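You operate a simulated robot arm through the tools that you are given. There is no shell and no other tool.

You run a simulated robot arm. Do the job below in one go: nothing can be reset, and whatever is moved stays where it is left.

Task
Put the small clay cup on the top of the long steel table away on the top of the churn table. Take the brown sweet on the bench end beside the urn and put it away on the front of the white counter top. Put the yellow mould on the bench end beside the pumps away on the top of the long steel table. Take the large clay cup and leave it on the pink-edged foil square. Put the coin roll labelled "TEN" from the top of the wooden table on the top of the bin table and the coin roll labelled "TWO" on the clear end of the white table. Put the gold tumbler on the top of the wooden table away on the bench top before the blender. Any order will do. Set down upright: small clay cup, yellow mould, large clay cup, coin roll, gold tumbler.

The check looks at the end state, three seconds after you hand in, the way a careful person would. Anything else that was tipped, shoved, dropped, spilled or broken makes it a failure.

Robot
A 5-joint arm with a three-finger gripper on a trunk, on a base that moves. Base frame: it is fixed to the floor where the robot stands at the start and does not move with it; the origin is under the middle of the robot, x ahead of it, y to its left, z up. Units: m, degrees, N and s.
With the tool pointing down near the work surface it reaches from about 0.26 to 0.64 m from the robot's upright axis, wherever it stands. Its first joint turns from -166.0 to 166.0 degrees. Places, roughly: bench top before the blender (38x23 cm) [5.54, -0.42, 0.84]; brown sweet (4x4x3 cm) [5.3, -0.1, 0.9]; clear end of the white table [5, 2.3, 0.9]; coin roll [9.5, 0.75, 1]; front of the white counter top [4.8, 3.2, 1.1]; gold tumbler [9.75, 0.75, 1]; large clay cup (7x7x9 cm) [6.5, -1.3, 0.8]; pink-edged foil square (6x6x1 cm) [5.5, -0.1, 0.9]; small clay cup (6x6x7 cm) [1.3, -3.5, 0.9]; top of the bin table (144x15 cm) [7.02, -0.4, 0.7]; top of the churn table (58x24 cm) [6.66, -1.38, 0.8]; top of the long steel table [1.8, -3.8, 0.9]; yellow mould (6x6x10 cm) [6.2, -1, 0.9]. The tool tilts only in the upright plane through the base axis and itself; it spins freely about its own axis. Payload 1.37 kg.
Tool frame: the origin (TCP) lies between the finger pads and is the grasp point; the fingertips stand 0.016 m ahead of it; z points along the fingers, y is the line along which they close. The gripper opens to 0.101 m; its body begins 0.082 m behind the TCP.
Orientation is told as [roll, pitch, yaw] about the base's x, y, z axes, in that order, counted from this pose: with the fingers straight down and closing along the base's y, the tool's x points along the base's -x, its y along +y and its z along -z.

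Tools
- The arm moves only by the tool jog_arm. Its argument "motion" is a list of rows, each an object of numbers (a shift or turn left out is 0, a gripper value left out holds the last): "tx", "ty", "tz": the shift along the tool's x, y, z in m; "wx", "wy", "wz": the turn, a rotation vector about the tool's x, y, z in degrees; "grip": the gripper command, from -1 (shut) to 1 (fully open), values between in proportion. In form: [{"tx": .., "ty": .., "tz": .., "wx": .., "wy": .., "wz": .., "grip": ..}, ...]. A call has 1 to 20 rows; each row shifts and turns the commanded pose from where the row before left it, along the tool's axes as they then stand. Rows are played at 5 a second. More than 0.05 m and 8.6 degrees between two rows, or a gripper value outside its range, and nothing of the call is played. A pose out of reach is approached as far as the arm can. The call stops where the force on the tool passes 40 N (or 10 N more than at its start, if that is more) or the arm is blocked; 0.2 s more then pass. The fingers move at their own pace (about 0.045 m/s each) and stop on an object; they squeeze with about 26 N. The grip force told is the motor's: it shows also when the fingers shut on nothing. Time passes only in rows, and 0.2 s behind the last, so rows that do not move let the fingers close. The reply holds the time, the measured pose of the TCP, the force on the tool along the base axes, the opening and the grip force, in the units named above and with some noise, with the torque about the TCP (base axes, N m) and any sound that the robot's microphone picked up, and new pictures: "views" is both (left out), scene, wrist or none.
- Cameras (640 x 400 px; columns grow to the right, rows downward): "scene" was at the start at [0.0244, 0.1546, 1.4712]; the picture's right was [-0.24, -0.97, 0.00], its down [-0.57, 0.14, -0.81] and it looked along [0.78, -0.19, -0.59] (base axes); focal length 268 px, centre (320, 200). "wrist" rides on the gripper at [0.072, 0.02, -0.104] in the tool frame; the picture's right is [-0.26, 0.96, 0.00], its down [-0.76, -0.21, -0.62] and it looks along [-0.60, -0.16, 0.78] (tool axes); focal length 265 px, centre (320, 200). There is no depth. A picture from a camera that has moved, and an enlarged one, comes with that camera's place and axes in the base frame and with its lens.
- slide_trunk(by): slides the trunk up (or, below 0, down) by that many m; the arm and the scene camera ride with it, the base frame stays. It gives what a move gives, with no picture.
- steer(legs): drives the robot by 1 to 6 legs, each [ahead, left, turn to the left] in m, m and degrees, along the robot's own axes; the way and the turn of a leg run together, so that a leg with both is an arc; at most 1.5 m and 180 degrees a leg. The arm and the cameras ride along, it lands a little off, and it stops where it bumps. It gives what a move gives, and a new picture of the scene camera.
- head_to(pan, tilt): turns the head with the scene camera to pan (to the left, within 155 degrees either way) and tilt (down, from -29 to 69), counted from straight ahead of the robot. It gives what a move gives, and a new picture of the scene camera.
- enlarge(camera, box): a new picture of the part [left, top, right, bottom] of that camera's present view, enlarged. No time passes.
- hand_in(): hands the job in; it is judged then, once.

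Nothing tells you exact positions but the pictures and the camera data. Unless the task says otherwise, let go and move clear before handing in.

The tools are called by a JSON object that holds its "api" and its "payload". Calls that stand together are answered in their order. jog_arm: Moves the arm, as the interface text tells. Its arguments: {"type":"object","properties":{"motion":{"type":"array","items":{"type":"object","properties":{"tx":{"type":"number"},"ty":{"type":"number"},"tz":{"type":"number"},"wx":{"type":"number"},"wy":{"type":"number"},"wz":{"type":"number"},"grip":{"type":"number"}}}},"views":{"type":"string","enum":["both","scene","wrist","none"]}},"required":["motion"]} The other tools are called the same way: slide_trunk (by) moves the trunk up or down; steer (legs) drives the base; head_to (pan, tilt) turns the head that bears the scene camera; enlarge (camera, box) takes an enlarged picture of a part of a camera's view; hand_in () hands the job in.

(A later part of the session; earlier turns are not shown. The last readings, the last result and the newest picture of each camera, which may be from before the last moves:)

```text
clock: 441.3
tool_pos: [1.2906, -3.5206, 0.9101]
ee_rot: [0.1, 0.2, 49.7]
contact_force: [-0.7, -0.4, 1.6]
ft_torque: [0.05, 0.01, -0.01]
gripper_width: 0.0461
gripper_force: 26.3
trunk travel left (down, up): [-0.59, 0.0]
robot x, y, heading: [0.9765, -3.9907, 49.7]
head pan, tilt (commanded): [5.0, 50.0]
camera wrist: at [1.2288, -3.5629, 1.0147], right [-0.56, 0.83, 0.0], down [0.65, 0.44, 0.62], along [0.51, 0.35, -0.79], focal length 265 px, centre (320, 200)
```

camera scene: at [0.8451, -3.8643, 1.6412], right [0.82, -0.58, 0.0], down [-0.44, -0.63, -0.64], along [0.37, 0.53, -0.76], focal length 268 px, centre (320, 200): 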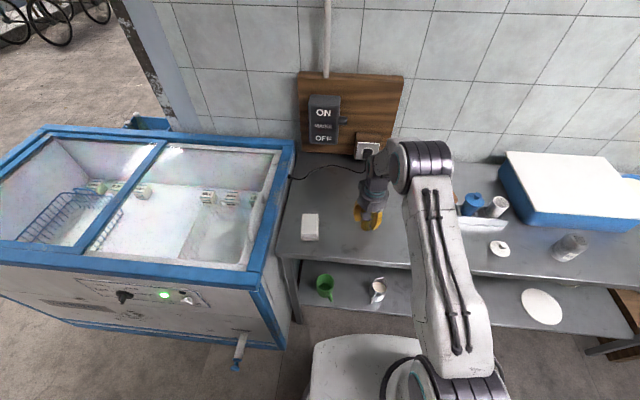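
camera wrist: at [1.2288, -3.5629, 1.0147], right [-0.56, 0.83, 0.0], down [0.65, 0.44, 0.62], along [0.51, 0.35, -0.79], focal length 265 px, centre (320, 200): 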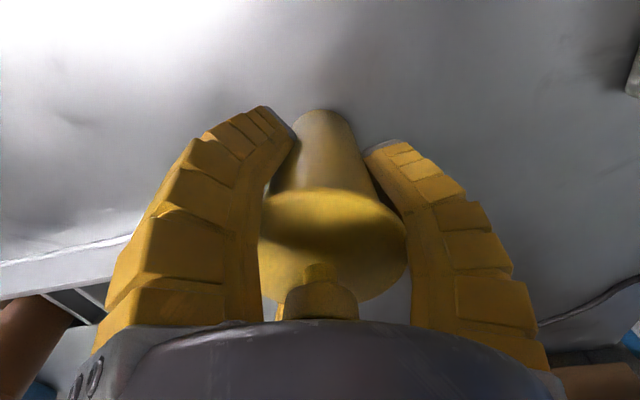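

{"api": "jog_arm", "payload": {"motion": [{"grip": 0.0}, {"grip": 0.3}, {"grip": 0.6}, {"grip": 0.9}, {"grip": 1.0}, {"tz": -0.015}, {"tz": -0.03}, {"tz": -0.03}, {"tz": -0.03}, {"tz": -0.04}, {"tz": -0.04}], "views": "both"}}

{"api": "enlarge", "payload": {"camera": "scene", "box": [280, 130, 440, 250]}}

```text
clock: 443.7
tool_pos: [1.2872, -3.5214, 1.0963]
ee_rot: [0.1, -0.1, 49.8]
contact_force: [-0.7, 0.3, -1.1]
ft_torque: [0.02, 0.02, 0.0]
gripper_width: 0.1006
gripper_force: 0.2
trunk travel left (down, up): [-0.59, 0.0]
robot x, y, heading: [0.9798, -3.9922, 50.0]
head pan, tilt (commanded): [5.0, 50.0]
camera scene: at [0.8473, -3.8628, 1.6411], right [0.82, -0.58, 0.0], down [-0.44, -0.63, -0.64], along [0.37, 0.53, -0.77], focal length 268 px, centre (320, 200)
camera wrist: at [1.2262, -3.5638, 1.2017], right [-0.57, 0.82, 0.0], down [0.65, 0.44, 0.62], along [0.51, 0.35, -0.78], focal length 265 px, centre (320, 200)
```

scene: 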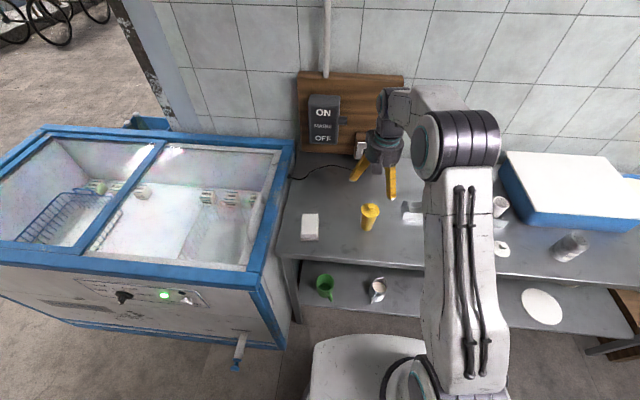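
wrist: 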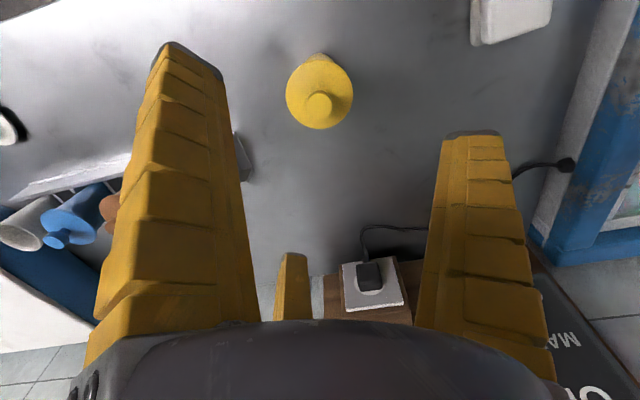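

```text
3.33 times, centred on (360, 190) of scene
camera zoom: at [0.8473, -3.8628, 1.6411], right [0.82, -0.58, 0.0], down [-0.44, -0.63, -0.64], along [0.37, 0.53, -0.77], focal length 892 px, centre (187, 233)
```

zoom: 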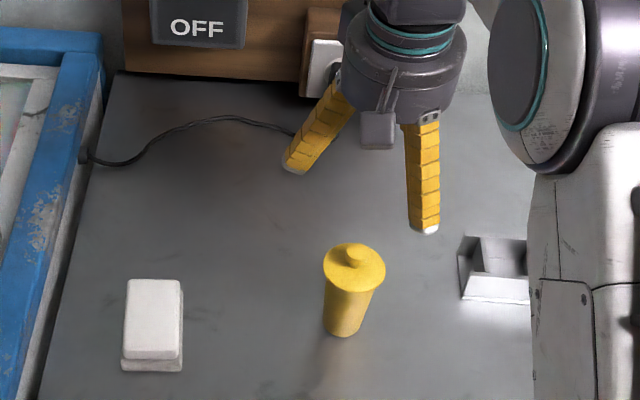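

The mould stands upright on the steel table. I retract and head back to the street for the far room with the wooden table.

{"api": "jog_arm", "payload": {"motion": [{"tz": -0.04}, {"tz": -0.03, "tx": 0.03}, {"tx": 0.04}, {"tx": 0.04}, {"tx": 0.04, "ty": -0.02}], "views": "none"}}

{"api": "steer", "payload": {"legs": [[-0.45, 0, 0], [0.006, 0.904, 0], [0.072, 0.924, 0]]}}

```text
clock: 444.9
tool_pos: [1.2086, -3.6499, 1.1695]
ee_rot: [0.0, -0.1, 49.8]
contact_force: [-0.2, -0.3, 0.1]
ft_torque: [0.01, -0.02, 0.02]
gripper_width: 0.1007
gripper_force: 0.0
trunk travel left (down, up): [-0.59, 0.0]
robot x, y, heading: [0.9766, -3.9954, 49.7]
head pan, tilt (commanded): [5.0, 50.0]
```

```text
clock: 456.4
tool_pos: [-0.41, -2.7537, 1.1683]
ee_rot: [0.0, 0.1, 48.6]
contact_force: [0.0, 0.2, -0.5]
ft_torque: [-0.01, -0.03, -0.02]
gripper_width: 0.1005
gripper_force: 0.1
trunk travel left (down, up): [-0.59, 0.0]
robot x, y, heading: [-0.6485, -3.0941, 49.0]
head pan, tilt (commanded): [5.0, 50.0]
camera scene: at [-0.7755, -2.961, 1.6411], right [0.81, -0.59, 0.0], down [-0.45, -0.62, -0.64], along [0.38, 0.52, -0.77], focal length 268 px, centre (320, 200)
```

scene: 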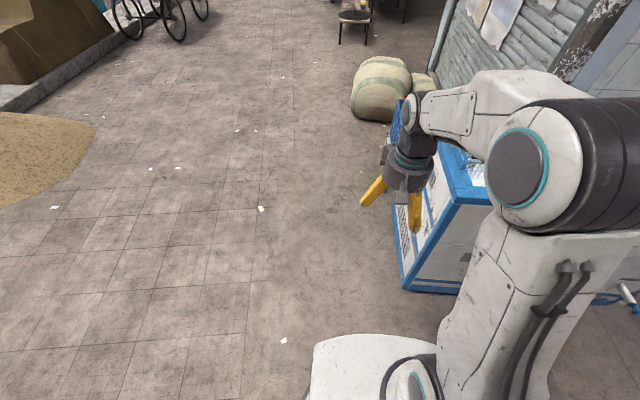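

{"api": "steer", "payload": {"legs": [[0.983, 0.842, 0], [1.18, 0.775, 0], [0.966, -0.684, 0], [0.719, -0.767, 0]]}}

```text
clock: 480.2
tool_pos: [1.9737, 0.3615, 1.1688]
ee_rot: [0.0, 0.0, 51.7]
contact_force: [0.2, 0.0, -0.7]
ft_torque: [0.02, 0.02, -0.01]
gripper_width: 0.101
gripper_force: 0.0
trunk travel left (down, up): [-0.59, 0.0]
robot x, y, heading: [1.7513, 0.0083, 51.8]
head pan, tilt (commanded): [5.0, 50.0]
camera scene: at [1.6204, 0.1344, 1.6412], right [0.84, -0.55, 0.0], down [-0.42, -0.64, -0.64], along [0.35, 0.54, -0.77], focal length 268 px, centre (320, 200)
```

scene: 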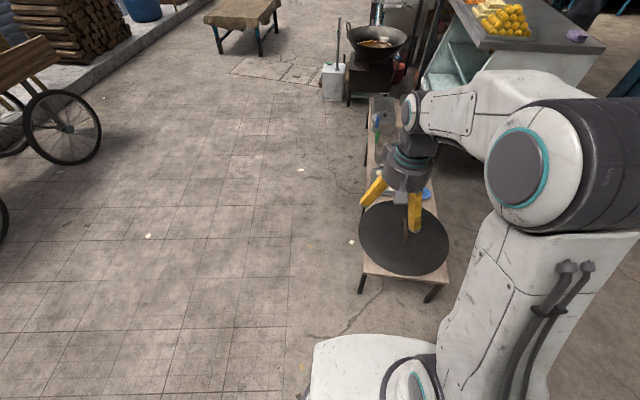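

{"api": "steer", "payload": {"legs": [[0.1255, -0.855, 0], [0.47, -0.647, 0], [1.37, -0.271, 0], [0.7, -0.046, 0]]}}

{"api": "head_to", "payload": {"pan": -65, "tilt": 20}}

{"api": "enlarge", "payload": {"camera": "scene", "box": [160, 80, 480, 280]}}

```text
clock: 498.6
tool_pos: [4.9964, 1.388, 1.1685]
ee_rot: [0.0, 0.0, 53.1]
contact_force: [0.2, 0.7, 0.1]
ft_torque: [0.0, 0.02, 0.0]
gripper_width: 0.1008
gripper_force: 0.1
trunk travel left (down, up): [-0.59, 0.0]
robot x, y, heading: [4.7829, 1.0305, 53.1]
head pan, tilt (commanded): [5.0, 50.0]
camera scene: at [4.649, 1.1528, 1.6412], right [0.85, -0.53, 0.0], down [-0.4, -0.65, -0.64], along [0.34, 0.55, -0.77], focal length 268 px, centre (320, 200)
```

scene: 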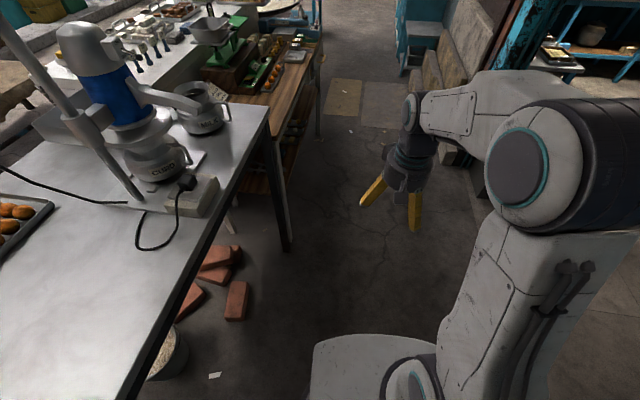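

```text
clock: 500.0
tool_pos: [4.9958, 1.3878, 1.1681]
ee_rot: [0.1, 0.0, 53.3]
contact_force: [0.3, -0.3, -0.4]
ft_torque: [-0.01, -0.02, 0.0]
gripper_width: 0.1006
gripper_force: 0.0
trunk travel left (down, up): [-0.59, 0.0]
robot x, y, heading: [4.7867, 1.0284, 53.3]
head pan, tilt (commanded): [-65.0, 20.0]
camera scene: at [4.6992, 1.068, 1.6867], right [-0.2, -0.98, 0.0], down [-0.34, 0.07, -0.94], along [0.92, -0.19, -0.34], focal length 268 px, centre (320, 200)
```

scene: 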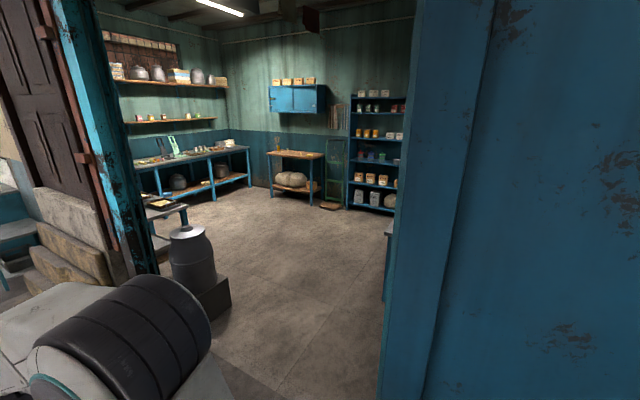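

```text
2.00 times, centred on (320, 180) of scene
camera zoom: at [4.6992, 1.068, 1.6867], right [-0.2, -0.98, 0.0], down [-0.34, 0.07, -0.94], along [0.92, -0.19, -0.34], focal length 535 px, centre (320, 240)
```

zoom: 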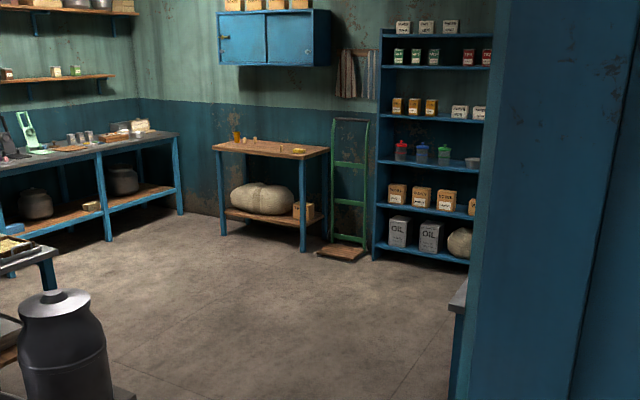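

The wooden table is at the far wall of this second room, with the gold tumbler and small rolls on it. I drive in past the milk can.

{"api": "steer", "payload": {"legs": [[0.784, -0.429, 0], [0, 0, -91], [0.97, 0.06, 0]]}}

{"api": "head_to", "payload": {"pan": 0, "tilt": 15}}

{"api": "head_to", "payload": {"pan": -55, "tilt": 30}}

```text
clock: 513.3
tool_pos: [6.7961, 0.6866, 1.1688]
ee_rot: [0.1, 0.0, -35.6]
contact_force: [-0.3, 0.5, 0.3]
ft_torque: [0.0, 0.0, 0.0]
gripper_width: 0.1007
gripper_force: 0.0
trunk travel left (down, up): [-0.59, 0.0]
robot x, y, heading: [6.4313, 0.8916, -35.6]
head pan, tilt (commanded): [-65.0, 20.0]
camera scene: at [6.4687, 0.9777, 1.6868], right [-0.98, 0.18, 0.0], down [0.06, 0.34, -0.94], along [-0.17, -0.92, -0.34], focal length 268 px, centre (320, 200)
```

scene: 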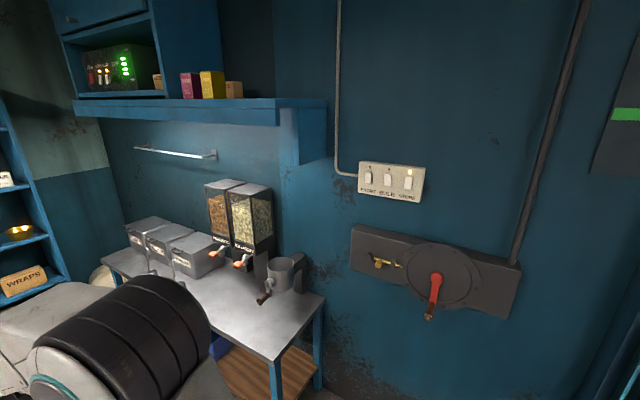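

```text
clock: 514.6
tool_pos: [6.7946, 0.6877, 1.1675]
ee_rot: [-0.1, 0.0, -35.7]
contact_force: [-1.3, -0.1, -0.5]
ft_torque: [0.04, -0.04, -0.01]
gripper_width: 0.1005
gripper_force: 0.0
trunk travel left (down, up): [-0.59, 0.0]
robot x, y, heading: [6.4313, 0.8886, -35.6]
head pan, tilt (commanded): [0.0, 15.0]
camera scene: at [6.5614, 1.015, 1.6949], right [-0.58, -0.81, 0.0], down [-0.21, 0.15, -0.97], along [0.78, -0.56, -0.26], focal length 268 px, centre (320, 200)
```

scene: 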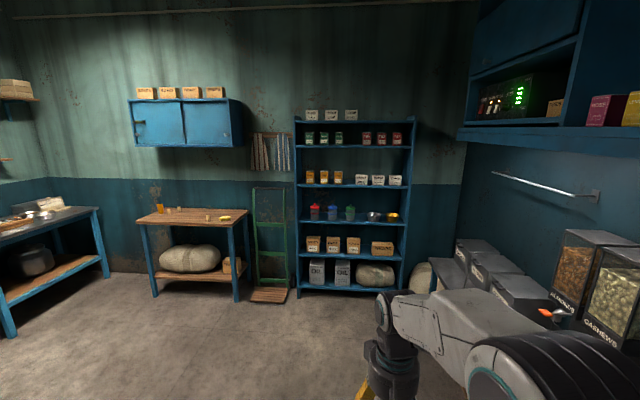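

```text
clock: 515.9
tool_pos: [6.7947, 0.6874, 1.1685]
ee_rot: [0.1, 0.0, -35.6]
contact_force: [0.3, 0.0, 0.1]
ft_torque: [-0.01, 0.03, 0.01]
gripper_width: 0.1005
gripper_force: 0.0
trunk travel left (down, up): [-0.59, 0.0]
robot x, y, heading: [6.4326, 0.8926, -35.6]
head pan, tilt (commanded): [-55.0, 30.0]
camera scene: at [6.4846, 0.979, 1.6707], right [-1.0, 0.01, 0.0], down [0.01, 0.5, -0.87], along [-0.01, -0.87, -0.5], focal length 268 px, centre (320, 200)
```

scene: 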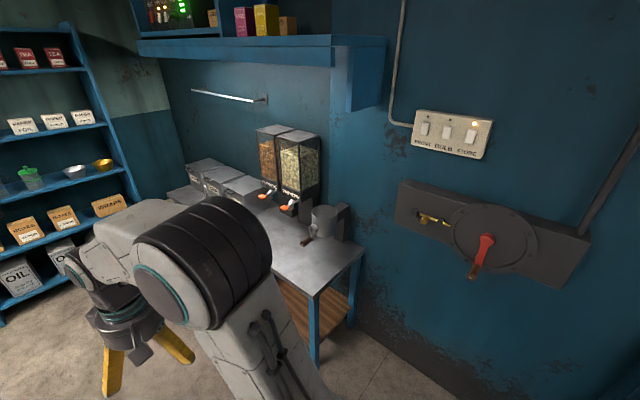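

{"api": "head_to", "payload": {"pan": 10, "tilt": 15}}

{"api": "enlarge", "payload": {"camera": "scene", "box": [160, 150, 320, 270]}}

```text
clock: 517.2
tool_pos: [6.7949, 0.6872, 1.1684]
ee_rot: [0.0, 0.0, -35.5]
contact_force: [0.0, -0.1, -0.4]
ft_torque: [0.0, -0.02, 0.0]
gripper_width: 0.1004
gripper_force: 0.1
trunk travel left (down, up): [-0.59, 0.0]
robot x, y, heading: [6.4337, 0.8919, -35.4]
head pan, tilt (commanded): [10.0, 15.0]
camera scene: at [6.5697, 1.029, 1.6949], right [-0.43, -0.9, 0.0], down [-0.23, 0.11, -0.97], along [0.87, -0.42, -0.26], focal length 268 px, centre (320, 200)
```

scene: 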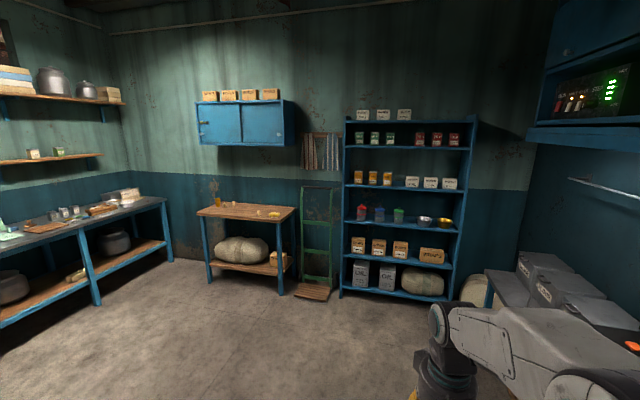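

```text
3.33 times, centred on (240, 210) of scene
camera zoom: at [6.5697, 1.029, 1.6949], right [-0.43, -0.9, 0.0], down [-0.23, 0.11, -0.97], along [0.87, -0.42, -0.26], focal length 892 px, centre (587, 167)
```

zoom: 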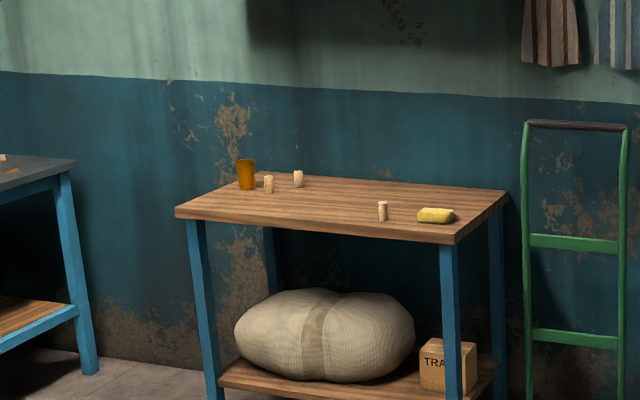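

Gold tumbler, three small coin rolls and a yellow item stand on the wooden table. I drive closer.

{"api": "steer", "payload": {"legs": [[0.898, 0.405, 0], [0.42, 0.7, 0], [0.36, 0.6, 0]]}}

{"api": "head_to", "payload": {"pan": -5, "tilt": 30}}

{"api": "enlarge", "payload": {"camera": "scene", "box": [180, 80, 480, 300]}}

```text
clock: 529.7
tool_pos: [9.1405, 1.0965, 1.1679]
ee_rot: [0.1, 0.0, -35.7]
contact_force: [0.5, -0.1, -0.7]
ft_torque: [-0.07, 0.01, 0.01]
gripper_width: 0.1009
gripper_force: 0.0
trunk travel left (down, up): [-0.59, 0.0]
robot x, y, heading: [8.7772, 1.3046, -35.7]
head pan, tilt (commanded): [10.0, 15.0]
camera scene: at [8.9156, 1.4388, 1.6948], right [-0.43, -0.9, 0.0], down [-0.23, 0.11, -0.97], along [0.87, -0.42, -0.26], focal length 268 px, centre (320, 200)
```

scene: 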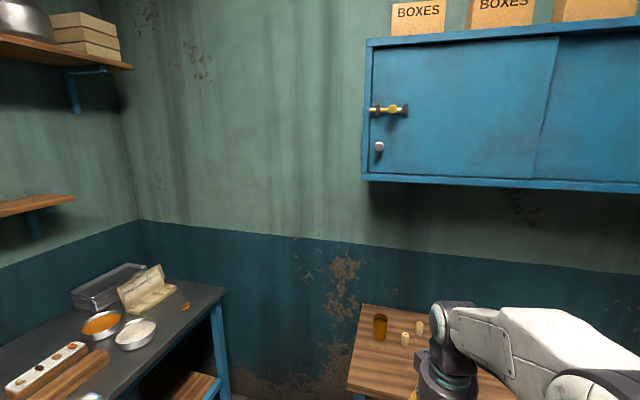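

```text
clock: 530.5
tool_pos: [9.139, 1.0971, 1.1694]
ee_rot: [0.1, 0.0, -35.7]
contact_force: [0.8, -0.6, 0.4]
ft_torque: [0.01, 0.0, -0.02]
gripper_width: 0.1004
gripper_force: 0.0
trunk travel left (down, up): [-0.59, 0.0]
robot x, y, heading: [8.7772, 1.2976, -35.9]
head pan, tilt (commanded): [-5.0, 30.0]
camera scene: at [8.8995, 1.4202, 1.6708], right [-0.65, -0.76, 0.0], down [-0.38, 0.33, -0.87], along [0.66, -0.56, -0.5], focal length 268 px, centre (320, 200)
```

scene: 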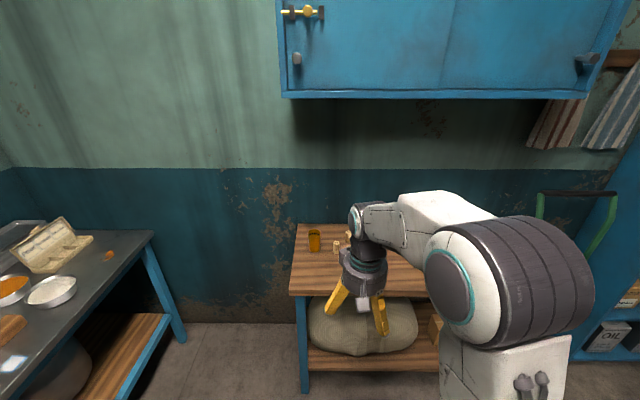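

```text
1.82 times, centred on (330, 190) of scene
camera zoom: at [8.8995, 1.4202, 1.6708], right [-0.65, -0.76, 0.0], down [-0.38, 0.33, -0.87], along [0.66, -0.56, -0.5], focal length 486 px, centre (302, 218)
```

zoom: 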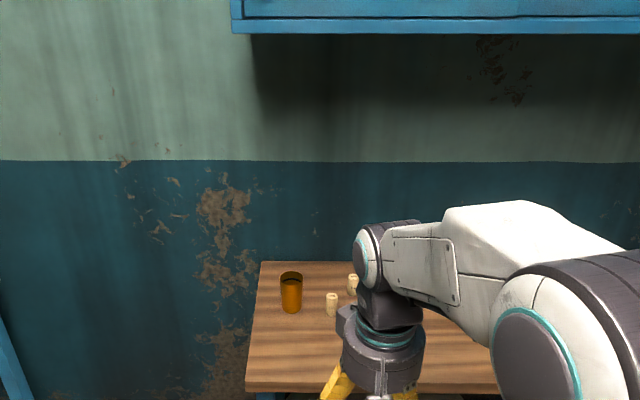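

The table top is at z ≈ 0.83, tumbler base near (9.667, 0.809). I move closer to read the roll labels.

{"api": "steer", "payload": {"legs": [[0.37, 0.03, -4]]}}

{"api": "head_to", "payload": {"pan": 10, "tilt": 45}}

{"api": "enlarge", "payload": {"camera": "scene", "box": [200, 80, 440, 260]}}

```text
clock: 532.9
tool_pos: [9.4482, 0.8654, 1.1679]
ee_rot: [0.0, 0.1, -39.4]
contact_force: [-0.3, -0.5, 0.1]
ft_torque: [0.01, 0.0, -0.02]
gripper_width: 0.1005
gripper_force: 0.1
trunk travel left (down, up): [-0.59, 0.0]
robot x, y, heading: [9.0982, 1.0924, -39.4]
head pan, tilt (commanded): [-5.0, 30.0]
camera scene: at [9.2297, 1.2027, 1.6707], right [-0.7, -0.71, 0.0], down [-0.36, 0.35, -0.87], along [0.62, -0.61, -0.5], focal length 268 px, centre (320, 200)
```

scene: 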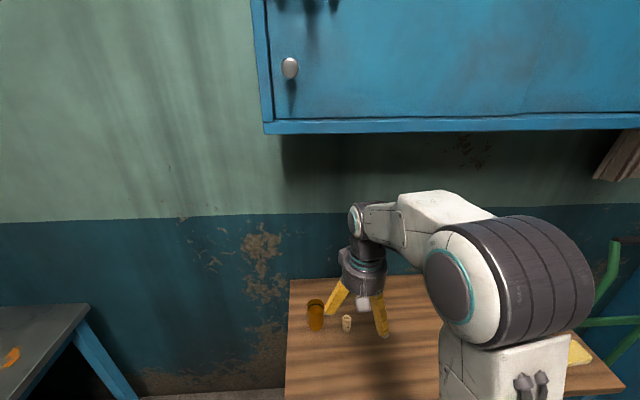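

```text
clock: 533.6
tool_pos: [9.4482, 0.8655, 1.1689]
ee_rot: [0.0, 0.0, -39.4]
contact_force: [0.1, -0.5, 0.2]
ft_torque: [0.01, 0.01, -0.01]
gripper_width: 0.1007
gripper_force: 0.1
trunk travel left (down, up): [-0.59, 0.0]
robot x, y, heading: [9.1007, 1.0928, -39.2]
head pan, tilt (commanded): [10.0, 45.0]
camera scene: at [9.2352, 1.2265, 1.6481], right [-0.49, -0.87, 0.0], down [-0.62, 0.35, -0.71], along [0.62, -0.35, -0.71], focal length 268 px, centre (320, 200)
```

scene: 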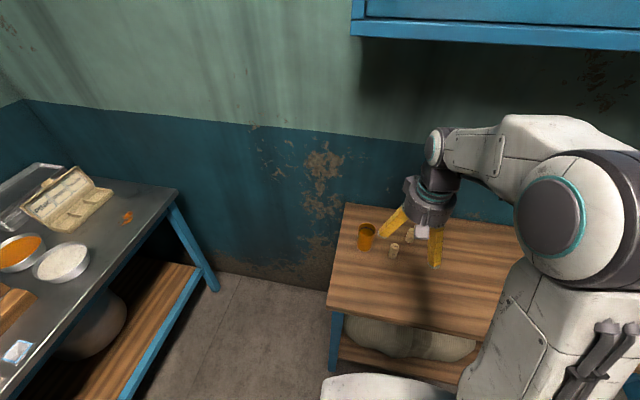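

```text
2.22 times, centred on (320, 170) of scene
camera zoom: at [9.2352, 1.2265, 1.6481], right [-0.49, -0.87, 0.0], down [-0.62, 0.35, -0.71], along [0.62, -0.35, -0.71], focal length 594 px, centre (320, 267)
```

zoom: 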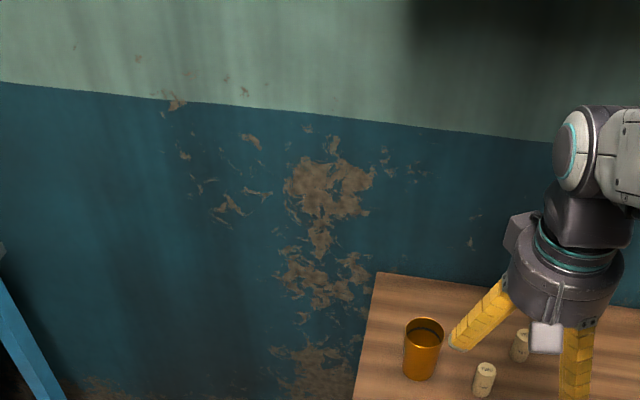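

{"api": "enlarge", "payload": {"camera": "scene", "box": [345, 215, 435, 275]}}

{"api": "jog_arm", "payload": {"motion": [{}], "views": "wrist"}}

```text
6.67 times, centred on (390, 245) of scene
camera zoom: at [9.2352, 1.2265, 1.6481], right [-0.49, -0.87, 0.0], down [-0.62, 0.35, -0.71], along [0.62, -0.35, -0.71], focal length 1784 px, centre (-147, -100)
```

zoom: 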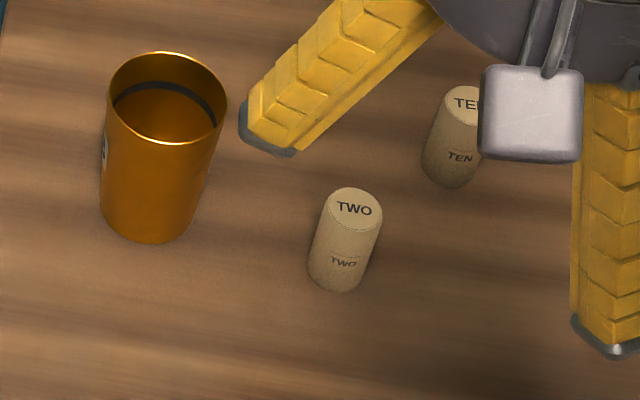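

```text
clock: 534.0
tool_pos: [9.448, 0.8664, 1.1685]
ee_rot: [0.0, 0.1, -39.3]
contact_force: [0.6, -0.3, -0.1]
ft_torque: [-0.02, -0.01, -0.03]
gripper_width: 0.1008
gripper_force: 0.1
trunk travel left (down, up): [-0.59, 0.0]
robot x, y, heading: [9.0978, 1.0954, -39.7]
head pan, tilt (commanded): [10.0, 45.0]
camera wrist: at [9.4053, 0.926, 1.273], right [0.82, 0.58, 0.0], down [0.45, -0.64, 0.62], along [0.36, -0.51, -0.78], focal length 265 px, centre (320, 200)
```

wrist: 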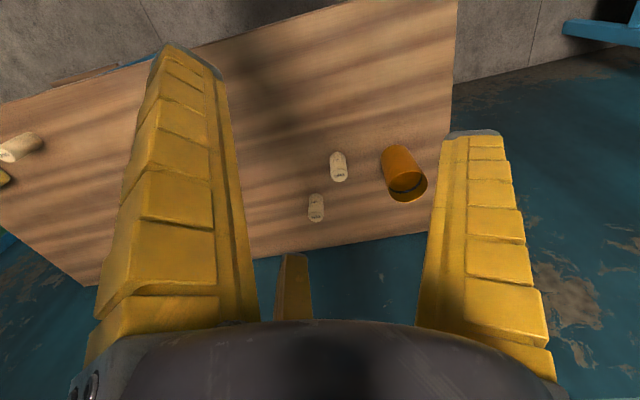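

TWO is the nearer roll beside the tumbler, TEN is behind it. I check how much room the base has in front of the table.

{"api": "head_to", "payload": {"pan": 0, "tilt": 69}}

{"api": "head_to", "payload": {"pan": 50, "tilt": 69}}

```text
clock: 534.9
tool_pos: [9.4487, 0.8656, 1.1677]
ee_rot: [0.1, 0.0, -39.4]
contact_force: [0.0, 0.7, 0.0]
ft_torque: [-0.01, 0.01, 0.0]
gripper_width: 0.1007
gripper_force: 0.1
trunk travel left (down, up): [-0.59, 0.0]
robot x, y, heading: [9.1018, 1.0932, -39.2]
head pan, tilt (commanded): [0.0, 68.8]
camera scene: at [9.2075, 1.231, 1.6193], right [-0.63, -0.77, 0.0], down [-0.72, 0.59, -0.36], along [0.28, -0.23, -0.93], focal length 268 px, centre (320, 200)
```

scene: 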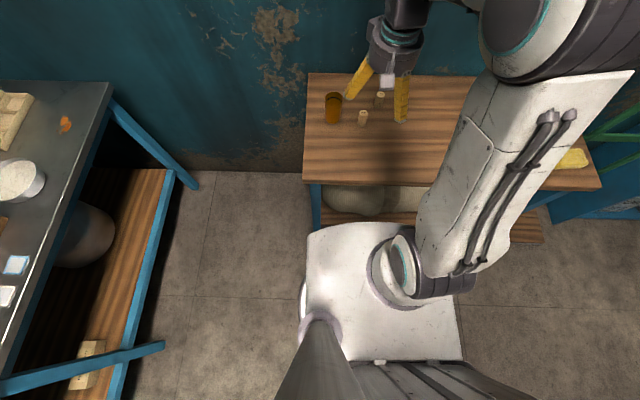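

```text
clock: 536.1
tool_pos: [9.4478, 0.8638, 1.1679]
ee_rot: [0.0, 0.1, -39.4]
contact_force: [0.1, -0.8, 0.3]
ft_torque: [0.01, -0.02, 0.01]
gripper_width: 0.1009
gripper_force: 0.1
trunk travel left (down, up): [-0.59, 0.0]
robot x, y, heading: [9.0966, 1.0917, -39.5]
head pan, tilt (commanded): [50.0, 68.8]
camera scene: at [9.2192, 1.2768, 1.6192], right [0.18, -0.98, 0.0], down [-0.92, -0.17, -0.36], along [0.36, 0.07, -0.93], focal length 268 px, centre (320, 200)
```

scene: 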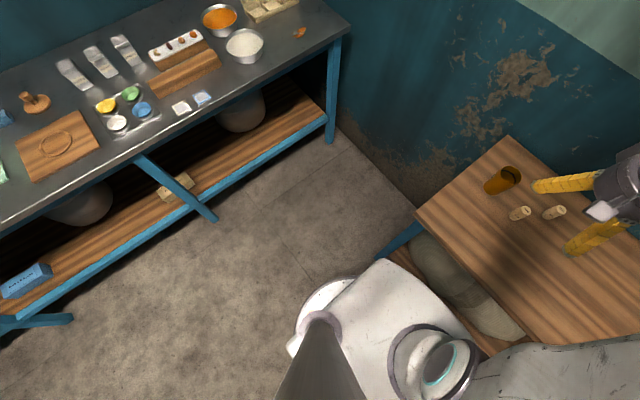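

The table edge is about 0.36 m ahead, so I can close in 5 cm. Then I move over the TEN roll with a narrowed gripper.

{"api": "steer", "payload": {"legs": [[0.05, 0, 0]]}}

{"api": "jog_arm", "payload": {"motion": [{"grip": 0.3, "tz": 0.03}, {"tz": 0.03}, {"tx": -0.038, "ty": -0.0154}, {"tx": -0.038, "ty": -0.0154}, {"tx": -0.038, "ty": -0.0154}, {"tx": -0.038, "ty": -0.0154}, {"tx": -0.038, "ty": -0.0154}, {}], "views": "wrist"}}

{"api": "head_to", "payload": {"pan": 5, "tilt": 50}}

```text
clock: 537.0
tool_pos: [9.4872, 0.8338, 1.168]
ee_rot: [0.0, 0.1, -39.4]
contact_force: [0.7, 0.3, -1.1]
ft_torque: [0.01, 0.04, -0.02]
gripper_width: 0.1006
gripper_force: 0.1
trunk travel left (down, up): [-0.59, 0.0]
robot x, y, heading: [9.1405, 1.0614, -39.4]
head pan, tilt (commanded): [50.0, 68.8]
camera scene: at [9.2592, 1.244, 1.6192], right [0.18, -0.98, 0.0], down [-0.92, -0.17, -0.36], along [0.36, 0.07, -0.93], focal length 268 px, centre (320, 200)
```

scene: 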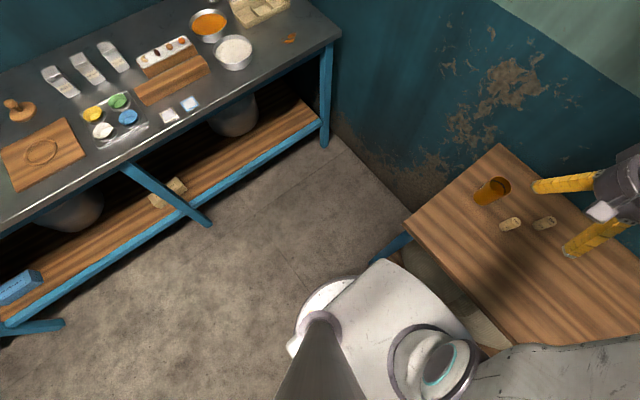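

```text
clock: 538.8
tool_pos: [9.5871, 0.6527, 1.1083]
ee_rot: [0.0, 0.1, -39.5]
contact_force: [-0.2, -0.3, -0.1]
ft_torque: [-0.01, -0.03, -0.03]
gripper_width: 0.069
gripper_force: 1.8
trunk travel left (down, up): [-0.59, 0.0]
robot x, y, heading: [9.1416, 1.0634, -39.4]
head pan, tilt (commanded): [50.0, 68.8]
camera wrist: at [9.5448, 0.7142, 1.2126], right [0.82, 0.58, 0.0], down [0.45, -0.64, 0.62], along [0.36, -0.51, -0.78], focal length 265 px, centre (320, 200)
```

wrist: 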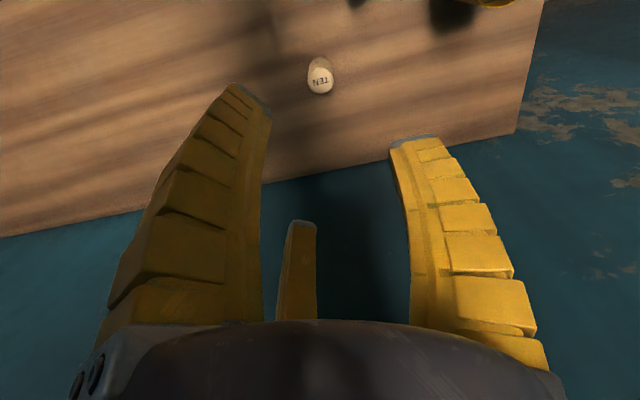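

```text
clock: 539.9
tool_pos: [9.5881, 0.6544, 1.1079]
ee_rot: [0.0, 0.1, -39.4]
contact_force: [0.0, 0.4, -0.1]
ft_torque: [0.01, 0.0, 0.03]
gripper_width: 0.0687
gripper_force: 2.4
trunk travel left (down, up): [-0.59, 0.0]
robot x, y, heading: [9.1382, 1.0608, -39.2]
head pan, tilt (commanded): [5.0, 50.0]
camera scene: at [9.2662, 1.1915, 1.6411], right [-0.56, -0.83, 0.0], down [-0.63, 0.43, -0.64], along [0.53, -0.36, -0.77], focal length 268 px, centre (320, 200)
```

scene: 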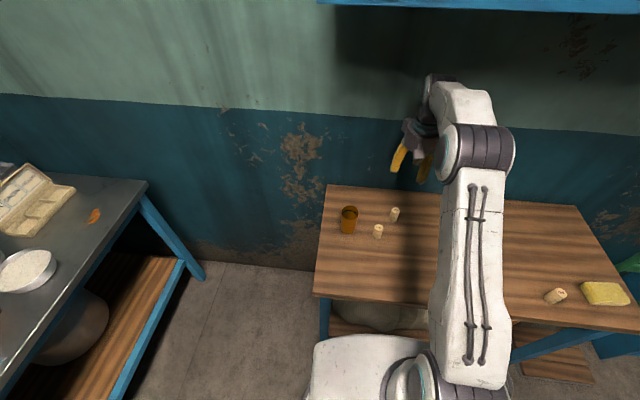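

TEN is centred under the tool. I descend in two stages.

{"api": "jog_arm", "payload": {"motion": [{"tz": 0.04, "tx": -0.001}, {"tz": 0.04}, {"tz": 0.04}, {"tz": 0.04}, {"tz": 0.025}, {}], "views": "both"}}

{"api": "enlarge", "payload": {"camera": "scene", "box": [320, 150, 440, 250]}}

```text
clock: 541.3
tool_pos: [9.587, 0.6514, 0.9236]
ee_rot: [0.0, 0.0, -39.6]
contact_force: [1.1, 0.2, 0.1]
ft_torque: [0.0, 0.02, 0.01]
gripper_width: 0.0688
gripper_force: 2.3
trunk travel left (down, up): [-0.59, 0.0]
robot x, y, heading: [9.1392, 1.0586, -39.5]
head pan, tilt (commanded): [5.0, 50.0]
camera scene: at [9.2661, 1.1915, 1.6412], right [-0.56, -0.83, 0.0], down [-0.63, 0.43, -0.64], along [0.53, -0.36, -0.77], focal length 268 px, centre (320, 200)
camera wrist: at [9.5448, 0.7129, 1.0281], right [0.82, 0.58, 0.0], down [0.45, -0.64, 0.62], along [0.36, -0.51, -0.78], focal length 265 px, centre (320, 200)
```

scene: 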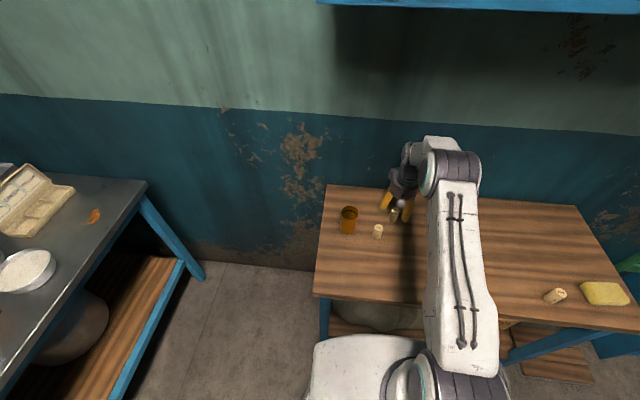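
wrist: 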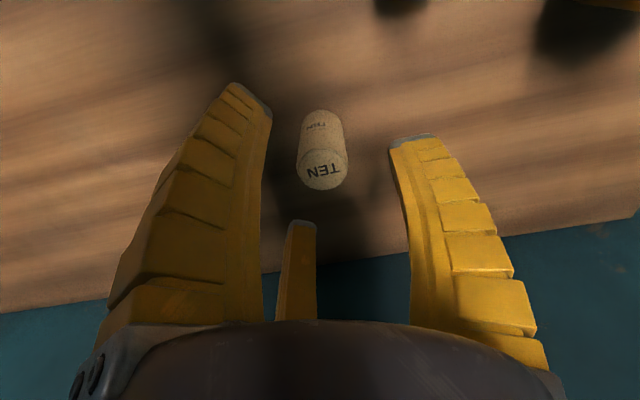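

```text
4.00 times, centred on (380, 200) of scene
camera zoom: at [9.2661, 1.1915, 1.6412], right [-0.56, -0.83, 0.0], down [-0.63, 0.43, -0.64], along [0.53, -0.36, -0.77], focal length 1070 px, centre (80, 200)
```

zoom: 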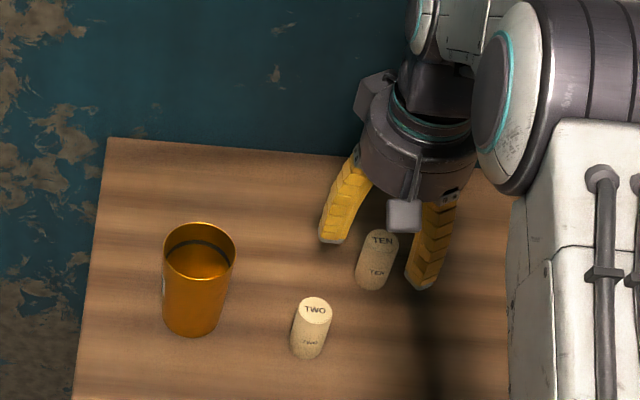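

{"api": "jog_arm", "payload": {"motion": [{"tz": 0.02}, {"tz": 0.018}, {"grip": -1}, {"grip": -1}, {"grip": -1}, {"grip": -1}, {"grip": -1}], "views": "wrist"}}

{"api": "enlarge", "payload": {"camera": "scene", "box": [320, 150, 440, 250]}}

```text
clock: 542.9
tool_pos: [9.5864, 0.6511, 0.8866]
ee_rot: [0.0, -0.1, -39.4]
contact_force: [3.3, 0.5, 7.0]
ft_torque: [0.01, -0.01, -0.03]
gripper_width: 0.0247
gripper_force: 25.9
trunk travel left (down, up): [-0.59, 0.0]
robot x, y, heading: [9.1389, 1.0613, -39.2]
head pan, tilt (commanded): [5.0, 50.0]
camera wrist: at [9.5436, 0.7127, 0.9904], right [0.82, 0.58, 0.0], down [0.45, -0.64, 0.62], along [0.36, -0.51, -0.78], focal length 265 px, centre (320, 200)
```

wrist: 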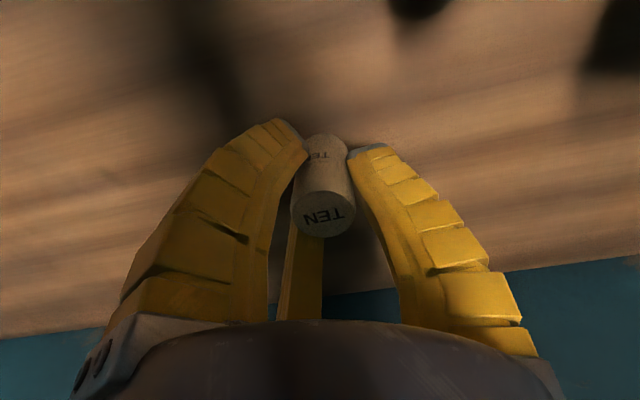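

```text
4.00 times, centred on (380, 200) of scene
camera zoom: at [9.2661, 1.1921, 1.6412], right [-0.56, -0.83, 0.0], down [-0.63, 0.43, -0.64], along [0.53, -0.36, -0.77], focal length 1070 px, centre (80, 200)
```

zoom: 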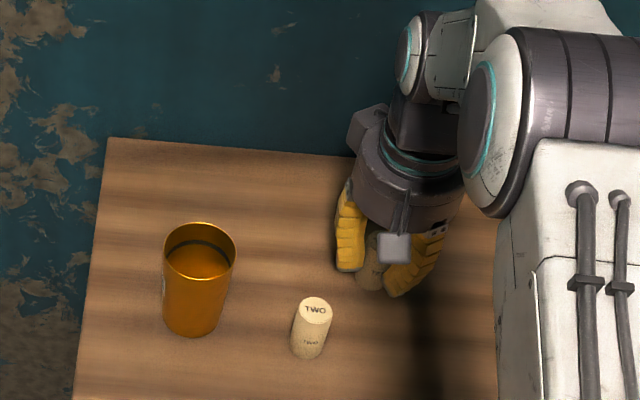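

TEN is gripped. I lift it straight up and back away.

{"api": "jog_arm", "payload": {"motion": [{"tz": -0.01}, {"tz": -0.02}, {"tz": -0.03}, {"tz": -0.03}, {"tz": -0.04}, {"tz": -0.04}, {"tz": -0.04}, {"tz": -0.02}, {"tx": 0.04}, {"tx": 0.04}, {"tx": 0.04}, {"tx": 0.04}], "views": "both"}}

{"api": "enlarge", "payload": {"camera": "scene", "box": [320, 100, 480, 250]}}

```text
clock: 545.5
tool_pos: [9.4611, 0.7547, 1.1161]
ee_rot: [-0.1, -0.1, -39.5]
contact_force: [0.5, 0.9, -0.6]
ft_torque: [-0.01, -0.02, -0.02]
gripper_width: 0.022
gripper_force: 25.9
trunk travel left (down, up): [-0.59, 0.0]
robot x, y, heading: [9.1375, 1.0598, -39.5]
head pan, tilt (commanded): [5.0, 50.0]
camera scene: at [9.2652, 1.1922, 1.6412], right [-0.56, -0.83, 0.0], down [-0.63, 0.43, -0.64], along [0.53, -0.36, -0.77], focal length 268 px, centre (320, 200)
camera wrist: at [9.4192, 0.8161, 1.22], right [0.82, 0.58, 0.0], down [0.45, -0.64, 0.62], along [0.36, -0.51, -0.78], focal length 265 px, centre (320, 200)
```

scene: 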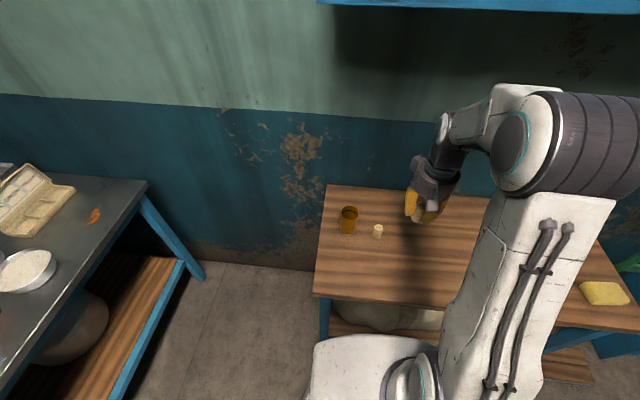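
wrist: 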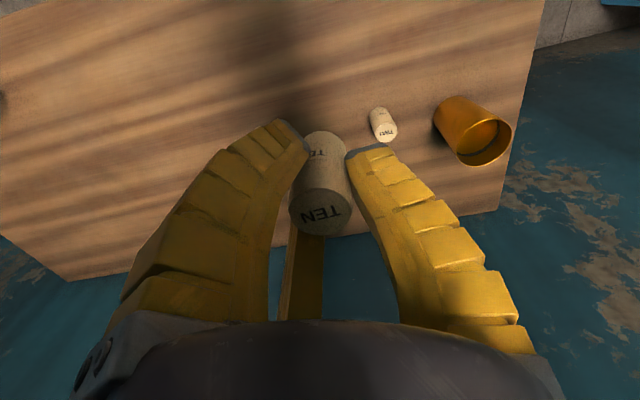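

```text
2.67 times, centred on (400, 175) of scene
camera zoom: at [9.2652, 1.1922, 1.6412], right [-0.56, -0.83, 0.0], down [-0.63, 0.43, -0.64], along [0.53, -0.36, -0.77], focal length 713 px, centre (107, 267)
```

zoom: 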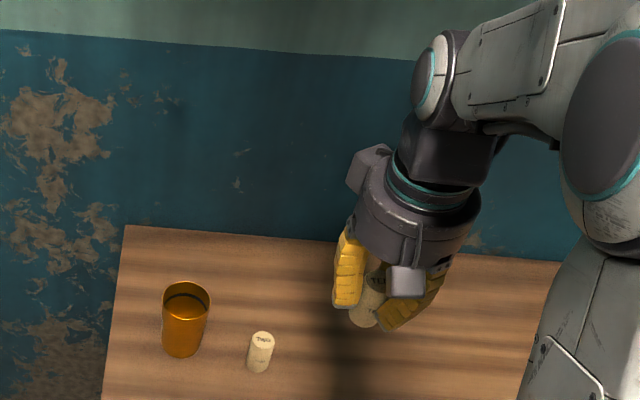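

TEN is held upright. I back off and drive toward the bin table along the right wall, then turn to face it.

{"api": "steer", "payload": {"legs": [[-0.4, 0, 0], [-0.187, -0.78, 0], [-0.187, -0.78, 0], [0, 0, -91]]}}

{"api": "head_to", "payload": {"pan": 0, "tilt": 30}}

```text
clock: 559.7
tool_pos: [7.2257, 0.0243, 1.1153]
ee_rot: [-0.1, 0.0, -129.9]
contact_force: [-0.4, 0.0, -1.9]
ft_torque: [-0.03, -0.02, 0.03]
gripper_width: 0.0213
gripper_force: 25.7
trunk travel left (down, up): [-0.59, 0.0]
robot x, y, heading: [7.5385, 0.3471, -129.9]
head pan, tilt (commanded): [5.0, 50.0]
camera scene: at [7.6647, 0.2162, 1.6412], right [-0.82, 0.57, 0.0], down [0.44, 0.63, -0.64], along [-0.37, -0.53, -0.77], focal length 268 px, centre (320, 200)
```

scene: 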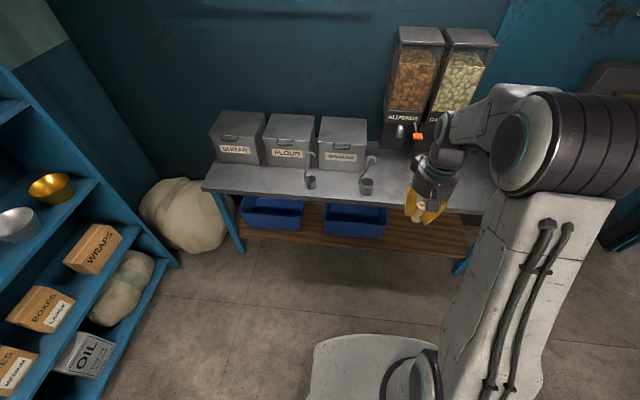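

```text
clock: 560.5
tool_pos: [7.2255, 0.0239, 1.1152]
ee_rot: [0.0, 0.0, -129.9]
contact_force: [0.0, 0.3, -1.1]
ft_torque: [0.04, 0.01, 0.03]
gripper_width: 0.0214
gripper_force: 25.7
trunk travel left (down, up): [-0.59, 0.0]
robot x, y, heading: [7.5378, 0.3447, -129.7]
head pan, tilt (commanded): [0.0, 30.0]
camera scene: at [7.6509, 0.21, 1.6706], right [-0.77, 0.64, 0.0], down [0.32, 0.38, -0.87], along [-0.56, -0.66, -0.5], focal length 268 px, centre (320, 200)
```

scene: 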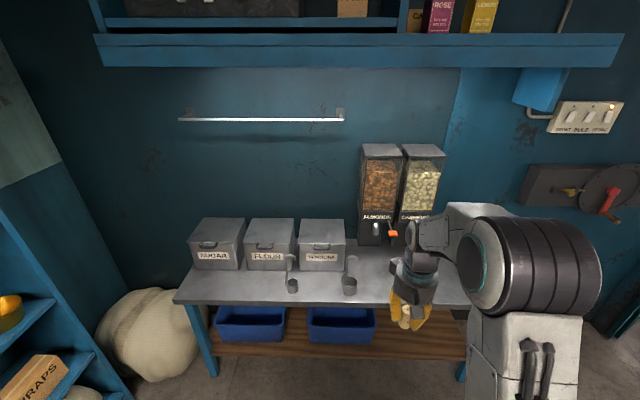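

The bin table's front strip is free left of the scoops, near (7.38, -0.69). I drive there and lower the trunk a little.

{"api": "steer", "payload": {"legs": [[0.36, 0.547, 0]]}}

{"api": "head_to", "payload": {"pan": 5, "tilt": 50}}

{"api": "enlarge", "payload": {"camera": "scene", "box": [200, 60, 500, 260]}}

```text
clock: 564.1
tool_pos: [7.4191, -0.595, 1.1157]
ee_rot: [0.0, 0.0, -129.9]
contact_force: [0.8, -1.6, -1.1]
ft_torque: [0.01, 0.02, -0.02]
gripper_width: 0.0212
gripper_force: 25.7
trunk travel left (down, up): [-0.59, 0.0]
robot x, y, heading: [7.7303, -0.2694, -129.7]
head pan, tilt (commanded): [0.0, 30.0]
camera scene: at [7.8449, -0.4093, 1.6706], right [-0.77, 0.64, 0.0], down [0.32, 0.38, -0.87], along [-0.56, -0.66, -0.5], focal length 268 px, centre (320, 200)
```

scene: 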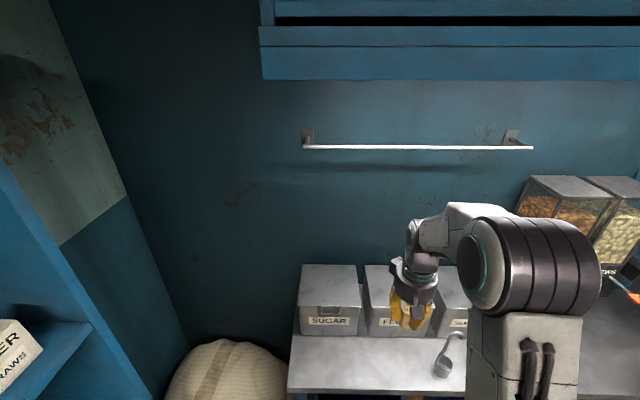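

```text
clock: 565.0
tool_pos: [7.4204, -0.5932, 1.1155]
ee_rot: [0.0, 0.0, -130.0]
contact_force: [0.8, 0.2, -0.2]
ft_torque: [0.01, -0.01, -0.02]
gripper_width: 0.0211
gripper_force: 26.0
trunk travel left (down, up): [-0.59, 0.0]
robot x, y, heading: [7.7291, -0.2735, -129.8]
head pan, tilt (commanded): [5.0, 50.0]
camera scene: at [7.8587, -0.4025, 1.6412], right [-0.82, 0.57, 0.0], down [0.44, 0.63, -0.64], along [-0.37, -0.53, -0.77], focal length 268 px, centre (320, 200)
```

scene: 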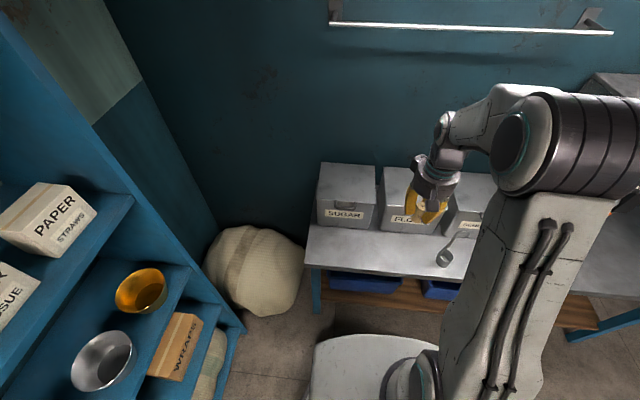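

```text
2.00 times, centred on (350, 160) of scene
camera zoom: at [7.8587, -0.4025, 1.6412], right [-0.82, 0.57, 0.0], down [0.44, 0.63, -0.64], along [-0.37, -0.53, -0.77], focal length 535 px, centre (260, 280)
```

zoom: 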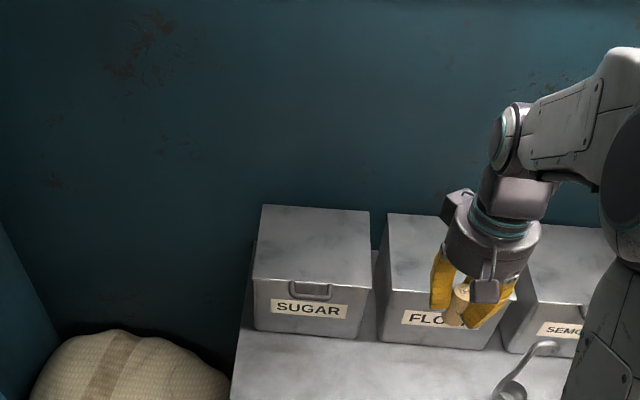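

Target on the strip: (7.422, -0.721), 7 cm inside the edge and 11 cm clear of the bins. I lower the trunk 0.15 m and move over it.

{"api": "slide_trunk", "payload": {"by": -0.15}}

{"api": "jog_arm", "payload": {"motion": [{"tx": -0.032, "ty": 0.0277}, {"tx": -0.032, "ty": 0.0277}, {"tx": -0.032, "ty": 0.0277}, {"tz": 0.03}, {"tz": 0.03}, {"tz": 0.03}, {"tz": 0.03}, {}], "views": "both"}}

{"api": "enlarge", "payload": {"camera": "scene", "box": [280, 140, 480, 300]}}

```text
clock: 566.7
tool_pos: [7.4196, -0.595, 0.9647]
ee_rot: [-0.1, 0.0, -130.0]
contact_force: [-1.0, 0.8, -0.9]
ft_torque: [-0.02, -0.01, -0.01]
gripper_width: 0.0211
gripper_force: 26.3
trunk travel left (down, up): [-0.44, 0.15]
robot x, y, heading: [7.7295, -0.2743, -129.8]
head pan, tilt (commanded): [5.0, 50.0]
```

```text
clock: 568.5
tool_pos: [7.421, -0.7216, 0.8426]
ee_rot: [0.0, 0.0, -130.0]
contact_force: [0.2, -0.8, -0.3]
ft_torque: [0.02, 0.06, 0.01]
gripper_width: 0.0211
gripper_force: 26.0
trunk travel left (down, up): [-0.44, 0.15]
robot x, y, heading: [7.7302, -0.2736, -129.8]
head pan, tilt (commanded): [5.0, 50.0]
camera scene: at [7.8587, -0.4026, 1.4912], right [-0.82, 0.57, 0.0], down [0.44, 0.63, -0.64], along [-0.37, -0.53, -0.77], focal length 268 px, centre (320, 200)
camera wrist: at [7.4824, -0.679, 0.948], right [0.57, -0.82, 0.0], down [-0.64, -0.45, 0.62], along [-0.51, -0.35, -0.78], focal length 265 px, centre (320, 200)
```

scene: 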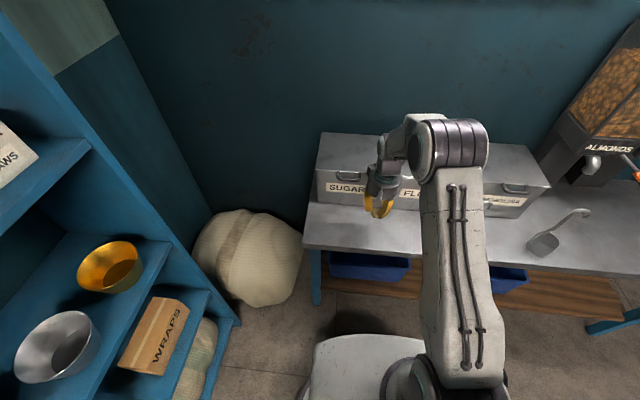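
wrist: 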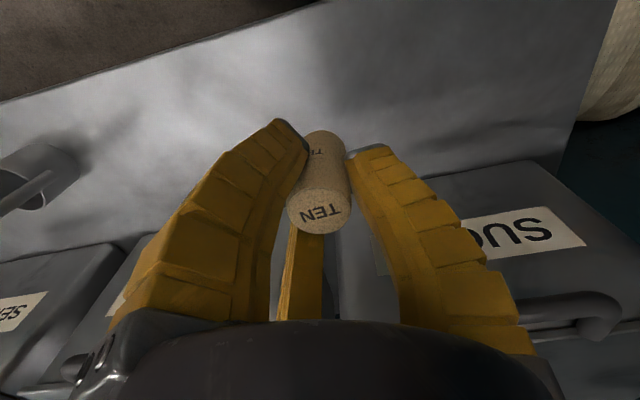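

```text
2.50 times, centred on (380, 220) of scene
camera zoom: at [7.8587, -0.4026, 1.4912], right [-0.82, 0.57, 0.0], down [0.44, 0.63, -0.64], along [-0.37, -0.53, -0.77], focal length 669 px, centre (170, 150)
```

zoom: 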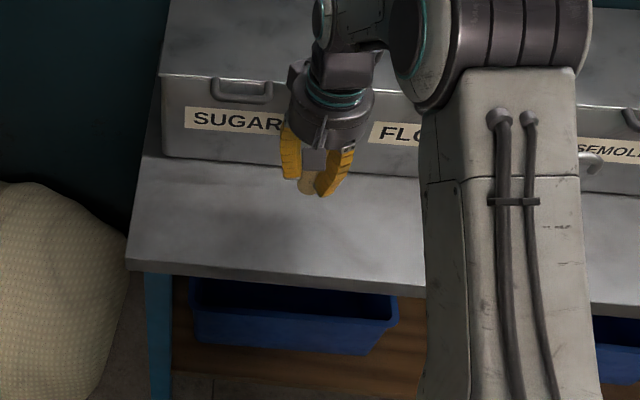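

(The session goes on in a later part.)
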